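You operate a simulated robot arm through the tools that you are given. There is no shell and no other tool. Be economical: measure what you need, move in short steps, check, and stop when the job is done.

Carry out the task below with a simulated robot arm. There is one attempt and no reset: what you move stays moved.

TASK
Fetch the deodorant stick and stand it on the cream bath soap.
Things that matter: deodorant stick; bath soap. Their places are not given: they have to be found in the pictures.

The check looks at the end state, three seconds after you hand in, the way a careful person would. Anything else that was tipped, shoved, dropped, spilled or broken makes it a failure.

THE ROBOT
A 5-joint arm with a two-finger parallel gripper, fixed in place. Base frame: the origin is at the foot of the arm, x ahead of it, y to its left, z up; the work surface is at about z = 0. Units: mm, degrees, N and s.
With the tool pointing down near the work surface it reaches from about 260 to 680 mm from the base axis. Its first joint turns from -66.0 to 66.0 degrees. The tool tilts only in the upright plane through the base axis and itself; it spins freely about its own axis. Payload 2.9 kg.
Tool frame: the origin (TCP) lies between the finger pads and is the grasp point; the fingertips stand 30 mm ahead of it; z points along the fingers, y is the line along which they close. The gripper opens to 110 mm. The fingers are 20 mm wide and 10 mm thick; the gripper's body (48 by 112 mm) begins 55 mm behind the TCP.
Orientation is told as [roll, pitch, yaw] about the base's x, y, z axes, in that order, counted from this pose: with the fingers straight down and closing along the base's y, the tool's x points along the base's -x, its y along +y and its z along -z.

THE INTERFACE
- The arm moves only by the tool send_rows. Its argument "commands" is a list of rows, each a list of 7 numbers: the shift along the tool's x, y, z in mm, then the turn, a rotation vector about the tool's x, y, z in degrees, then the finger opening in mm, from 0 to 110. In form: [[dx, dy, dz, ax, ay, az, grip], ...]. A call has 1 to 8 rows; each row shifts and turns the commanded pose from where the row before left it, along the tool's axes as they then stand. Rows are played at 5 a second. More than 50 mm and 8.6 degrees between two rows, or a gripper value outside its range, and nothing of the call is played. A pose out of reach is approached as far as the arm can. The call stops where the force on the tool passes 40 N (or 10 N more than at its start, if that is more) or the arm is blocked; 0.2 s more then pass. The fingers move at their own pace (about 108 mm/s each) and stop on an object; they squeeze with about 30 N. The grip force told is the motor's: it shows also when the fingers shut on nothing. Time passes only in rows, and 0.2 s behind the last, so rows that do not move let the fingers close. The reply holds the time, the measured pose of the TCP, the force on the tool along the base axes, the opening and the grip force, in the units named above and with some noise.
- Cameras (640 x 400 px; columns grow to the right, rows downward): "scene" is fixed at [50.7, -483.2, 587]; the picture's right is [0.45, -0.89, 0.00], its down [-0.65, -0.32, -0.69] and it looks along [0.61, 0.31, -0.73] (base axes); focal length 325 px, centre (320, 200). "wrist" rides on the gripper at [72, 17, -103] in the tool frame; the picture's right is [-0.23, 0.97, 0.00], its down [-0.76, -0.18, -0.62] and it looks along [-0.61, -0.14, 0.78] (tool axes); focal length 222 px, centre (320, 200).
- capture(camera): a new picture of that camera. No time passes.
- measure_at(camera, pixels): for up to 12 pixels [column, row] of the newest picture of that camera ("zoom" is the newest enlarged one), the place [x, y, z] in the base frame of the surface seen there, good to about 2 mm. No time passes.
- inspect(camera, box): a new picture of the part [left, top, right, bottom] of that camera's present view, enlarged. No time passes.
- finish_job(): hands the job in; it is judged then, once.

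Keep the steps short. Do not move on a guess: measure, check each grasp and each placing, and mend mistakes. In all there are 60 turns and 26 pictures (those below and enlarged ones count). Leave the gripper open and the arm clear of the work at the hand-in unless told otherwise, and finish with a single line.

The tools are called after "Request:" as name(argument=value, ...) on one line, values as JSON. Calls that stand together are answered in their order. send_rows: Moves the arm, as the interface text tells. Its arguments: {"type":"object","properties":{"commands":{"type":"array","items":{"type":"array","items":{"type":"number"}}}},"required":["commands"]} The other tools are called the same way: capture (camera) takes a picture; measure_at (camera, pixels) gives the place of the surface under pixels of a picture; inspect (camera, box) takes an enlarged picture of a part of a camera's view; finish_job () hands the job in.

At the start:

```text
time_s: 0.0
position: [268.0, -293.5, 339.8]
orientation: [0.1, 0.0, -0.1]
ft_force: [0.8, -0.4, 0.0]
opening: 109.8
grip_force: 0.1
```

scene: 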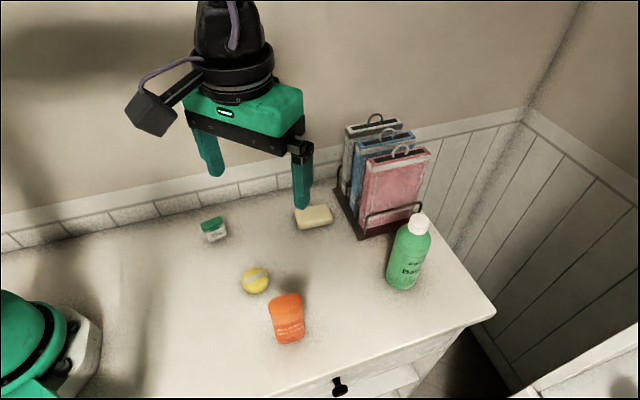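
wrist: 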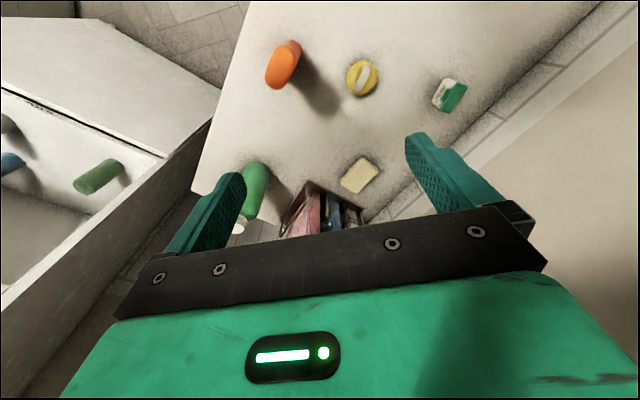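

I see an orange object near (287,318), a yellow ball or tin near (255,281), a small green and white item near (213,229), and the cream soap near (313,217). I'll zoom in to identify them.

Request:
inspect(camera="scene", box=[180, 190, 350, 360])

Request:
inspect(camera="wrist", box=[230, 20, 490, 240])

```text
2.35 times, centred on (265, 275) of scene
```

zoom: 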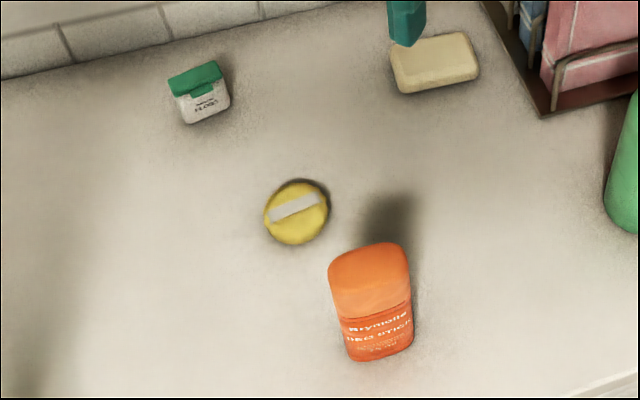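

```text
1.82 times, centred on (360, 130) of wrist
```

zoom: 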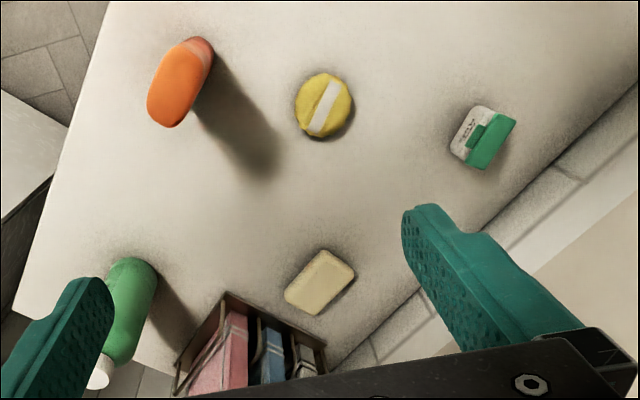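

The orange item is labelled "DEO STICK" and stands upright. Next I'll measure points on it and on the soap in both views.

Request:
measure_at(camera="scene", pixels=[[272, 303], [286, 297], [300, 300], [287, 308], [289, 330], [279, 343], [302, 338], [314, 215], [297, 218], [330, 215], [301, 228], [320, 206]])

Request:
measure_at(camera="zoom", pixels=[[155, 108], [175, 85], [195, 55], [207, 45], [168, 118], [205, 80], [320, 280], [290, 298], [322, 255], [350, 272], [316, 308], [180, 55]])

```text
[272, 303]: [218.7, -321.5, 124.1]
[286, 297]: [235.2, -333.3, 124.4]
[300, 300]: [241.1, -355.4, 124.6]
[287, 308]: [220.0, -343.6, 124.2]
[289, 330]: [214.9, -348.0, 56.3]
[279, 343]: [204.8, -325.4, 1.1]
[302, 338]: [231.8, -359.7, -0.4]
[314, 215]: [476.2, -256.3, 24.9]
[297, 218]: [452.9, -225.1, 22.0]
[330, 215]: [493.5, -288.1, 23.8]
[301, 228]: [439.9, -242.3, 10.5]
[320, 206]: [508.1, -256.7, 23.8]
```

```text
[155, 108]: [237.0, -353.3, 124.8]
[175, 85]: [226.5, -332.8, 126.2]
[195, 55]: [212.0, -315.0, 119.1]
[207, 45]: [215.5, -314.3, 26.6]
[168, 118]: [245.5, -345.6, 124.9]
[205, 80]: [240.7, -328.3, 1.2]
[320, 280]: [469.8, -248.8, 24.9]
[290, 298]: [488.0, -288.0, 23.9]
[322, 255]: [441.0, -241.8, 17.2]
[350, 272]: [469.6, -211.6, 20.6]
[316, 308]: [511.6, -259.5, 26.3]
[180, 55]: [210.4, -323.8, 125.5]
```

The deo stick is about 125 mm tall, standing near (227,-336). The soap is near (474,-250) with its top at 25. Next I'll measure the rack, the wall and the yellow item for clearance.

Request:
measure_at(camera="scene", pixels=[[256, 280], [372, 132], [400, 150], [376, 120], [345, 125], [350, 215], [340, 190], [250, 190], [250, 175], [320, 160], [418, 216], [362, 160]])

Request:
inspect(camera="scene", box=[290, 90, 450, 300])

```text
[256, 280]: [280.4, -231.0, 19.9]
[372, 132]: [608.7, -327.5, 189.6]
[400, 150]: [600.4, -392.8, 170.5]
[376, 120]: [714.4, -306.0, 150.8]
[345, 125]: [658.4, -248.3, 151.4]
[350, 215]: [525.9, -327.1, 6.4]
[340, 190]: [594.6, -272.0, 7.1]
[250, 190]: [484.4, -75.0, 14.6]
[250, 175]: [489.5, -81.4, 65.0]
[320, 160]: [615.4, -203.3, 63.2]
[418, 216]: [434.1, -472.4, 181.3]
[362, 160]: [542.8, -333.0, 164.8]
```

```text
1.90 times, centred on (370, 195) of scene
```

zoom: 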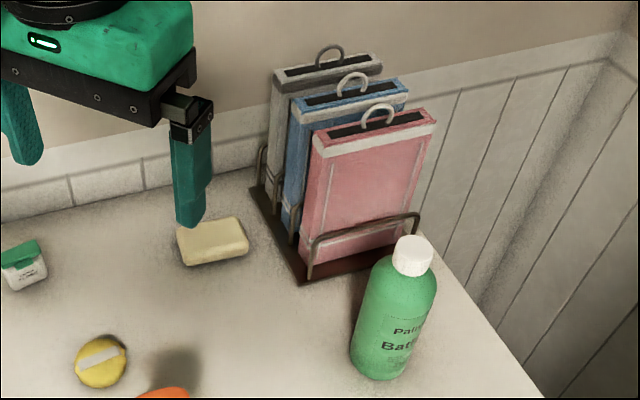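

The rack's near edge is about 92 mm from the soap, along the soap's long axis. With the fingers closing across the soap's short axis, the gripper stays clear. Now I'll move above the deo stick and spin about 53°.

Request:
send_rows(commands=[[20.5, -21.5, 0, 0, 0, 0, 100], [20.5, -21.5, 0, 0, 0, 7.5, 100], [0, 0, 0, 0, 0, 7.5, 100], [0, 0, 0, 0, 0, 7.5, 100], [0, 0, 0, 0, 0, 7.5, 100], [0, 0, 0, 0, 0, 7.5, 100], [0, 0, 0, 0, 0, 7.5, 100], [0, 0, 0, 0, 0, 7.5, 100]])

Request:
capture(camera="wrist")

```text
time_s: 1.8
position: [227.3, -336.8, 340.1]
orientation: [0.1, 0.0, -52.6]
ft_force: [-1.0, 0.5, -0.5]
opening: 100.1
grip_force: 0.0
```

```text
20 pictures are left
```

wrist: 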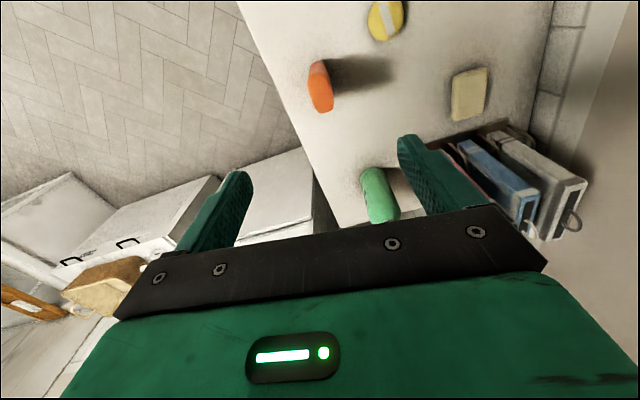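

The deo stick is at about (320,88) and the soap at (469,93). I'll zoom in to find their outlines.

Request:
inspect(camera="wrist", box=[290, 50, 350, 120])

```text
5.71 times, centred on (320, 85) of wrist
```

zoom: 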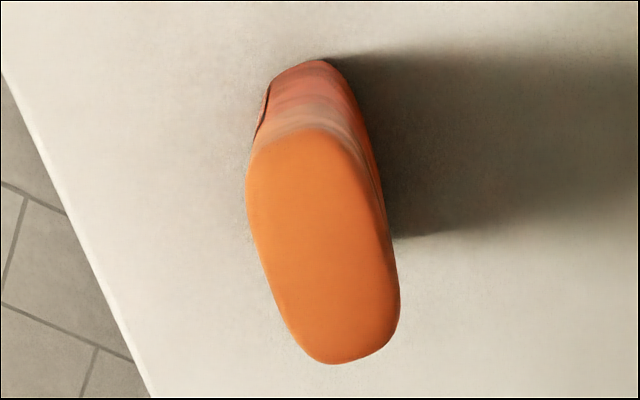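

Now I'll measure the outline of the top face.

Request:
measure_at(camera="zoom", pixels=[[252, 200], [262, 250], [275, 300], [290, 330], [330, 360], [375, 345], [395, 310], [385, 240], [365, 180], [340, 142], [300, 132], [260, 155]])

Request:
measure_at(camera="wrist", pixels=[[454, 75], [452, 115], [460, 72], [484, 69], [486, 95], [480, 118], [470, 93], [468, 119], [470, 70], [455, 95]])

```text
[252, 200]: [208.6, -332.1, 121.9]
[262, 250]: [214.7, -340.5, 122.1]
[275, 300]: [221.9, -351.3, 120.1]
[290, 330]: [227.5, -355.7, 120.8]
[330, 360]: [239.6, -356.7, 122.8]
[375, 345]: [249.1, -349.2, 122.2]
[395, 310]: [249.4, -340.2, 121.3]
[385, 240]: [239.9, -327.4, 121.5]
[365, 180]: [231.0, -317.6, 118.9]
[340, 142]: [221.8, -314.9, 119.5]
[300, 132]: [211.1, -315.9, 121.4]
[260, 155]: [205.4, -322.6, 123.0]
```

```text
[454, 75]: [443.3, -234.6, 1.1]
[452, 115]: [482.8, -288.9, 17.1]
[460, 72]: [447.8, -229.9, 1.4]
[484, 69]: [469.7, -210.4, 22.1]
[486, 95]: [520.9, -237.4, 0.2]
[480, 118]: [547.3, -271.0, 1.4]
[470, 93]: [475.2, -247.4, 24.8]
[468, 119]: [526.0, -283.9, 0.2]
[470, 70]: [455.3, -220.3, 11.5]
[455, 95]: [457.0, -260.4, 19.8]
```

The top face is centred at (227.5,-336), its long axis is at about -53° and it is roughly 30 mm thick. The gripper is already aligned, so I'll descend to z≈92 with the fingers open to 80.

Request:
send_rows(commands=[[0, 0, 45, 0, 0, 0, 80], [0, 0, 45, 0, 0, 0, 80], [0, 0, 45, 0, 0, 0, 80], [0, 0, 40, 0, 0, 0, 80], [0, 0, 40, 0, 0, 0, 80], [0, 0, 33, 0, 0, 0, 80], [0, 0, 0, 0, 0, 0, 80]])

Request:
capture(camera="scene")

```text
time_s: 3.4
position: [227.2, -337.9, 91.3]
orientation: [0.0, -0.1, -52.5]
ft_force: [-0.2, 0.4, 0.4]
opening: 79.8
grip_force: 0.2
```

```text
18 pictures are left
```

scene: 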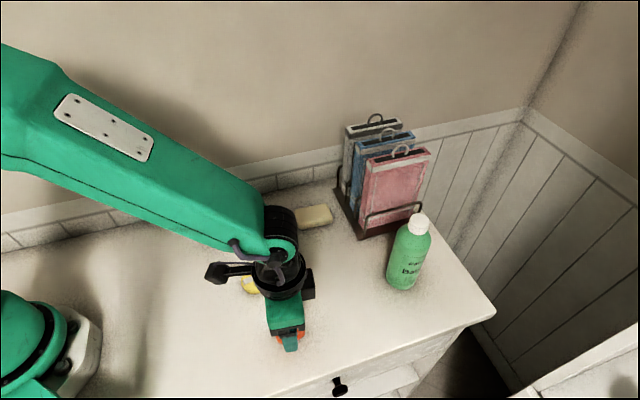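

The fingers are straddling the stick and nothing has touched it. Now I'll close.

Request:
send_rows(commands=[[0, 0, 0, 0, 0, 0, 45], [0, 0, 0, 0, 0, 0, 35], [0, 0, 0, 0, 0, 0, 15], [0, 0, 0, 0, 0, 0, 15], [0, 0, 0, 0, 0, 0, 15]])

```text
time_s: 4.6
position: [227.2, -338.7, 93.0]
orientation: [0.1, 0.0, -52.5]
ft_force: [0.6, -0.1, -0.2]
opening: 30.0
grip_force: 29.7
```

It's gripped at 30 mm. Next I'll lift it and check.

Request:
send_rows(commands=[[0, 0, -20, 0, 0, 0, 15], [0, 0, -35, 0, 0, 0, 15], [0, 0, -35, 0, 0, 0, 15], [0, 0, -40, 0, 0, 0, 15], [0, 0, 0, 0, 0, 0, 15]])

Request:
capture(camera="scene")

Request:
inspect(camera="wrist", box=[400, 20, 540, 140])

```text
time_s: 5.8
position: [227.0, -336.0, 222.2]
orientation: [0.0, 0.0, -52.5]
ft_force: [0.2, -0.3, -1.2]
opening: 30.1
grip_force: 29.8
```

```text
17 pictures are left
```

scene: 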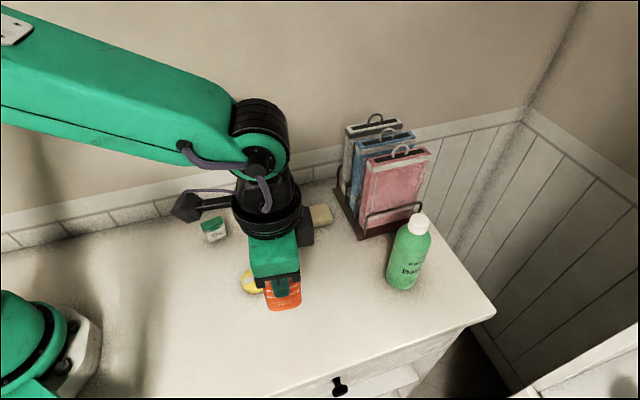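

```text
3.33 times, centred on (470, 80) of wrist
```

zoom: 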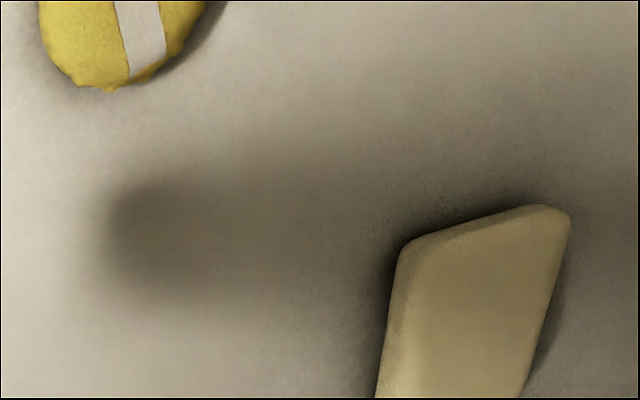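

The stick is held upright with its bottom well clear. Next I'll move most of the way toward the soap, then look again to refine the soap's position.

Request:
send_rows(commands=[[-5, 30, 0, 0, 0, 0, 15], [-5, 30, 0, 0, 0, 0, 15], [-5, 30, 0, 0, 0, 0, 15], [-5, 30, 0, 0, 0, 0, 15], [0, 30, 0, 0, 0, 0, 15], [0, 0, 0, 0, 0, 0, 15]])

Request:
capture(camera="wrist")

```text
time_s: 7.2
position: [357.7, -261.7, 222.4]
orientation: [-0.1, 0.0, -52.6]
ft_force: [-0.6, -0.5, -0.9]
opening: 29.9
grip_force: 30.5
```

```text
15 pictures are left
```

wrist: 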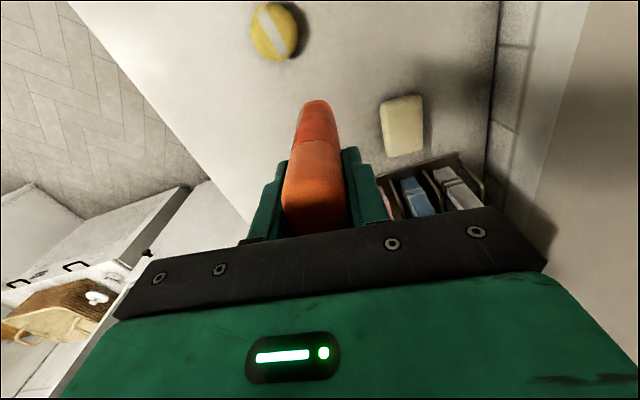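

I'll zoom in on the soap at (403,126), then on the held stick.

Request:
inspect(camera="wrist", box=[340, 80, 460, 170])

```text
4.44 times, centred on (400, 125) of wrist
```

zoom: 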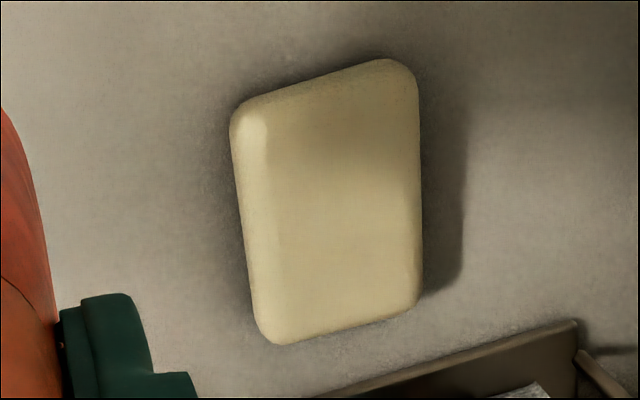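

Request:
measure_at(camera="zoom", pixels=[[275, 140], [390, 105], [280, 310], [400, 280], [330, 200], [335, 125], [340, 300], [270, 220], [400, 190], [240, 220], [417, 190], [345, 320]])

Request:
measure_at(camera="wrist", pixels=[[316, 105], [305, 112], [330, 115], [315, 130], [312, 150], [300, 180], [325, 180], [312, 200]])

```text
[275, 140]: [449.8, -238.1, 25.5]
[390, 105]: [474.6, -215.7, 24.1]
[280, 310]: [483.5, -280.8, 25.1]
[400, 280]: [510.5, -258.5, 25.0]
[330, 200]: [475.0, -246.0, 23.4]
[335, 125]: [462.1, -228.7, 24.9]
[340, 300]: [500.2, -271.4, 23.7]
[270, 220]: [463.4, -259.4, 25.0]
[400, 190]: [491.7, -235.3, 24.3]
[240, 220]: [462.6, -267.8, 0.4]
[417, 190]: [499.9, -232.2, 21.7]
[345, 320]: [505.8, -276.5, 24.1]
```

```text
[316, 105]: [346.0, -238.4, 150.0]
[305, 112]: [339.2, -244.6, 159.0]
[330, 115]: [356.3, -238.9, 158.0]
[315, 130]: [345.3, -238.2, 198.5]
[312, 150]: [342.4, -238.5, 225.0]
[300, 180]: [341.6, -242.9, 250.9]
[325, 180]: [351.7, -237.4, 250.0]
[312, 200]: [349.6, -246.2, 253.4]
```

The soap top is flat at z≈25, centred at about (480,-249), with its long axis at about -51°. That is within 1.5° of the stick's long axis. I'll move over it at height, then lower until the stick's bottom is about 15 mm above the soap.

Request:
send_rows(commands=[[-17, 26, 0, 0, 0, 0, 15], [-17, 26, 0, 0, 0, 0, 15], [-17, 26, 0, 0, 0, 0, 15], [-16, 26, 0, 0, 0, -1.0, 15], [0, 0, 30, 0, 0, 0, 15], [0, 0, 30, 0, 0, 0, 15], [0, 0, 30, 0, 0, 0, 15], [0, 0, 0, 0, 0, 0, 15]])

Request:
inspect(camera="scene", box=[240, 120, 400, 250])

Request:
inspect(camera="wrist", box=[240, 60, 400, 180])

```text
time_s: 9.0
position: [481.4, -251.0, 131.6]
orientation: [0.0, -0.1, -51.5]
ft_force: [-0.1, 0.7, -0.5]
opening: 30.1
grip_force: 30.6
```

```text
3.08 times, centred on (320, 185) of scene
```

zoom: 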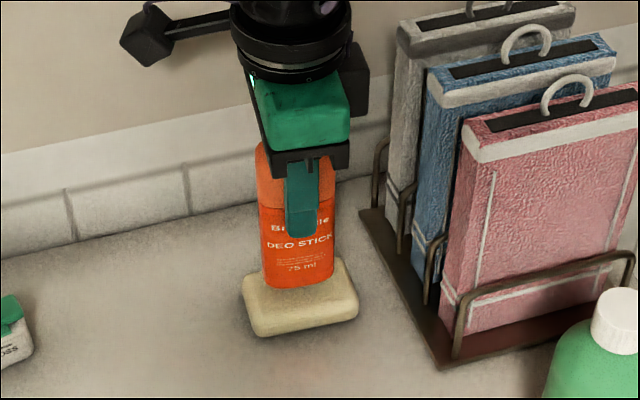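

```text
3.33 times, centred on (320, 120) of wrist
```

zoom: 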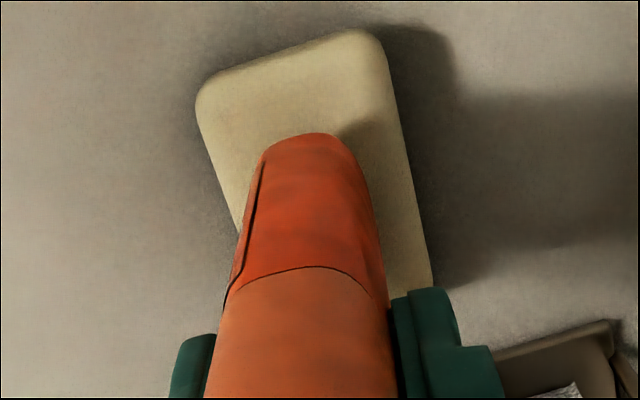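

It's nearly above the soap. I'll measure the stick's lower edge against the soap's edges.

Request:
measure_at(camera="zoom", pixels=[[300, 140], [268, 155], [345, 150], [310, 145], [290, 50], [225, 110], [375, 100], [400, 200], [235, 180], [220, 140], [395, 140], [352, 165]])

Request:
measure_at(camera="scene", pixels=[[313, 214], [308, 216], [318, 213], [304, 220], [325, 216], [315, 222]])

```text
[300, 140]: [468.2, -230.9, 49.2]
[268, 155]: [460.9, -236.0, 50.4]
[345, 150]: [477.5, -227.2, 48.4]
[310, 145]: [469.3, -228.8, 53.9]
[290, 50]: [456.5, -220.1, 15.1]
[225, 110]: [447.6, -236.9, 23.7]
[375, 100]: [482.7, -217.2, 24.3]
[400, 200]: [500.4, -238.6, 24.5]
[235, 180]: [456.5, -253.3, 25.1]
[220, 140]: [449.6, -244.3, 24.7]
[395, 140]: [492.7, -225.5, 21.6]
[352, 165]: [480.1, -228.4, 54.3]
```

```text
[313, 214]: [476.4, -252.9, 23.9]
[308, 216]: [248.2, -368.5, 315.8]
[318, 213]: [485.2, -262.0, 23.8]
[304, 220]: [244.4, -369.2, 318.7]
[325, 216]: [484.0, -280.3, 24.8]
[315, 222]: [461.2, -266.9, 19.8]
```

It's centred across the width, with the soap spanning 200–244 and the stick at about 222, and within 3 mm along the length. Next I'll lower it in small steps to contact.

Request:
send_rows(commands=[[0, 0, 7, 0, 0, 0, 15], [0, 0, 5, 0, 0, 0, 15], [0, 0, 1, 0, 0, 0, 15], [0, 0, 0, 0, 0, 0, 15]])

```text
time_s: 10.0
position: [480.8, -250.7, 119.1]
orientation: [0.0, 0.0, -51.6]
ft_force: [0.0, 0.4, -0.6]
opening: 29.8
grip_force: 30.7
```

Request:
send_rows(commands=[[0, 0, 1, 0, 0, 0, 15], [0, 0, 0, 0, 0, 0, 15]])

```text
time_s: 10.6
position: [481.3, -250.5, 118.2]
orientation: [0.0, -0.1, -51.5]
ft_force: [0.1, -0.3, -0.5]
opening: 29.7
grip_force: 29.9
```

No contact force yet, so I'll go down another 1 mm.

Request:
send_rows(commands=[[0, 0, 1, 0, 0, 0, 15], [0, 0, 0, 0, 0, 0, 15]])

```text
time_s: 11.2
position: [481.7, -250.2, 116.4]
orientation: [0.0, 0.0, -51.5]
ft_force: [-0.8, 0.7, -1.5]
opening: 29.5
grip_force: 30.2
```

Request:
send_rows(commands=[[0, 0, 0.7, 0, 0, 0, 15], [0, 0, 0, 0, 0, 0, 15]])

Request:
inspect(camera="scene", box=[280, 160, 350, 240])

```text
time_s: 11.8
position: [481.6, -251.2, 117.7]
orientation: [0.0, 0.0, -51.5]
ft_force: [0.5, 0.4, -1.1]
opening: 29.8
grip_force: 30.0
```

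```text
5.00 times, centred on (315, 200) of scene
```

zoom: 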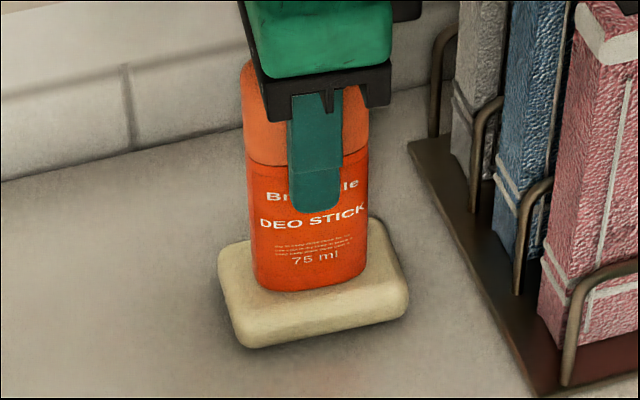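

It's very close to contact. I'll continue in 0.7 mm steps.

Request:
send_rows(commands=[[0, 0, 0.7, 0, 0, 0, 15], [0, 0, 0, 0, 0, 0, 15]])

```text
time_s: 12.4
position: [481.5, -250.7, 115.8]
orientation: [0.0, 0.1, -51.5]
ft_force: [-0.7, 1.7, 5.9]
opening: 29.7
grip_force: 30.3
```

The vertical force is 5.9 N, so the stick is in contact. I'll open the fingers gradually.

Request:
send_rows(commands=[[0, 0, 0, 0, 0, 0, 31], [0, 0, 0, 0, 0, 0, 34], [0, 0, 0, 0, 0, 0, 40], [0, 0, 0, 0, 0, 0, 55], [0, 0, 0, 0, 0, 0, 75], [0, 0, 0, 0, 0, 0, 75]])

Request:
inspect(camera="scene", box=[260, 130, 370, 240])

```text
time_s: 13.8
position: [480.4, -251.2, 116.2]
orientation: [0.0, 0.1, -51.6]
ft_force: [0.4, 0.1, -0.5]
opening: 75.0
grip_force: 0.0
```

```text
3.64 times, centred on (315, 185) of scene
```

zoom: 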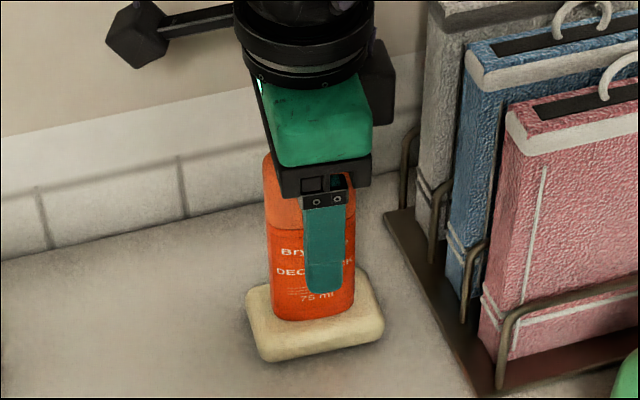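

The stick stands free and the fingers are clear on both sides. I'll rise straight up, then back away.

Request:
send_rows(commands=[[0, 0, -15, 0, 0, 0, 75], [0, 0, -30, 0, 0, 0, 75], [0, 0, -40, 0, 0, 0, 75], [0, 0, -45, 0, 0, 0, 75], [0, 0, -45, 0, 0, 0, 75], [0, -45, 0, 0, 0, 0, 75], [0, -45, 0, 0, 0, 0, 75], [0, -45, 0, 0, 0, 0, 100]])

Request:
capture(camera="scene")

Request:
inspect(camera="wrist", box=[280, 0, 540, 200])

```text
time_s: 15.6
position: [375.8, -334.4, 291.3]
orientation: [0.1, 0.1, -51.4]
ft_force: [-0.4, -0.2, 0.4]
opening: 100.0
grip_force: 0.0
```

```text
9 pictures are left
```

scene: 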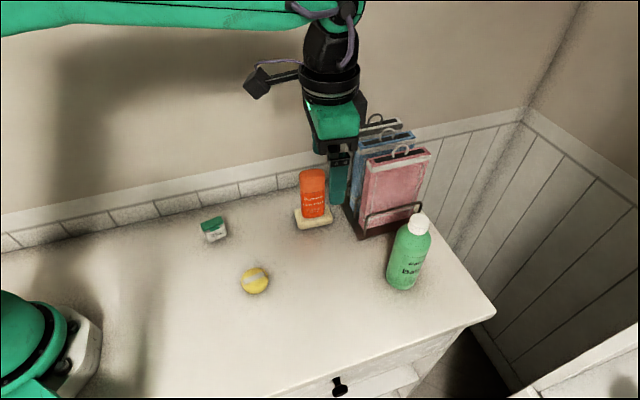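

```text
2.00 times, centred on (410, 100) of wrist
```

zoom: 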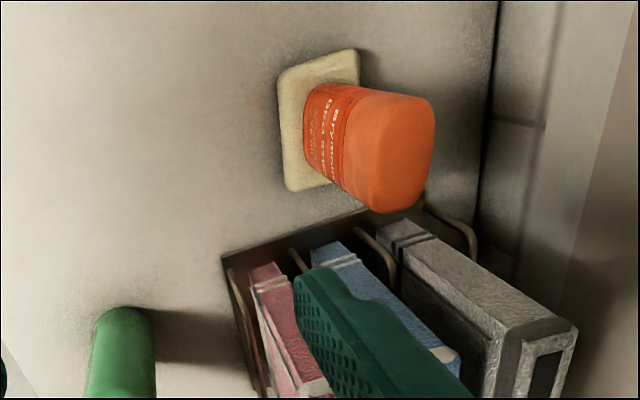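

The deo stick stands upright and centred on the soap, nothing else has moved, and the gripper is open and clear of the work. I'm handing in.

Request:
finish_job()

```text
The job is handed in.
```

The deodorant stick is standing upright on the cream bath soap, and nothing else was disturbed.
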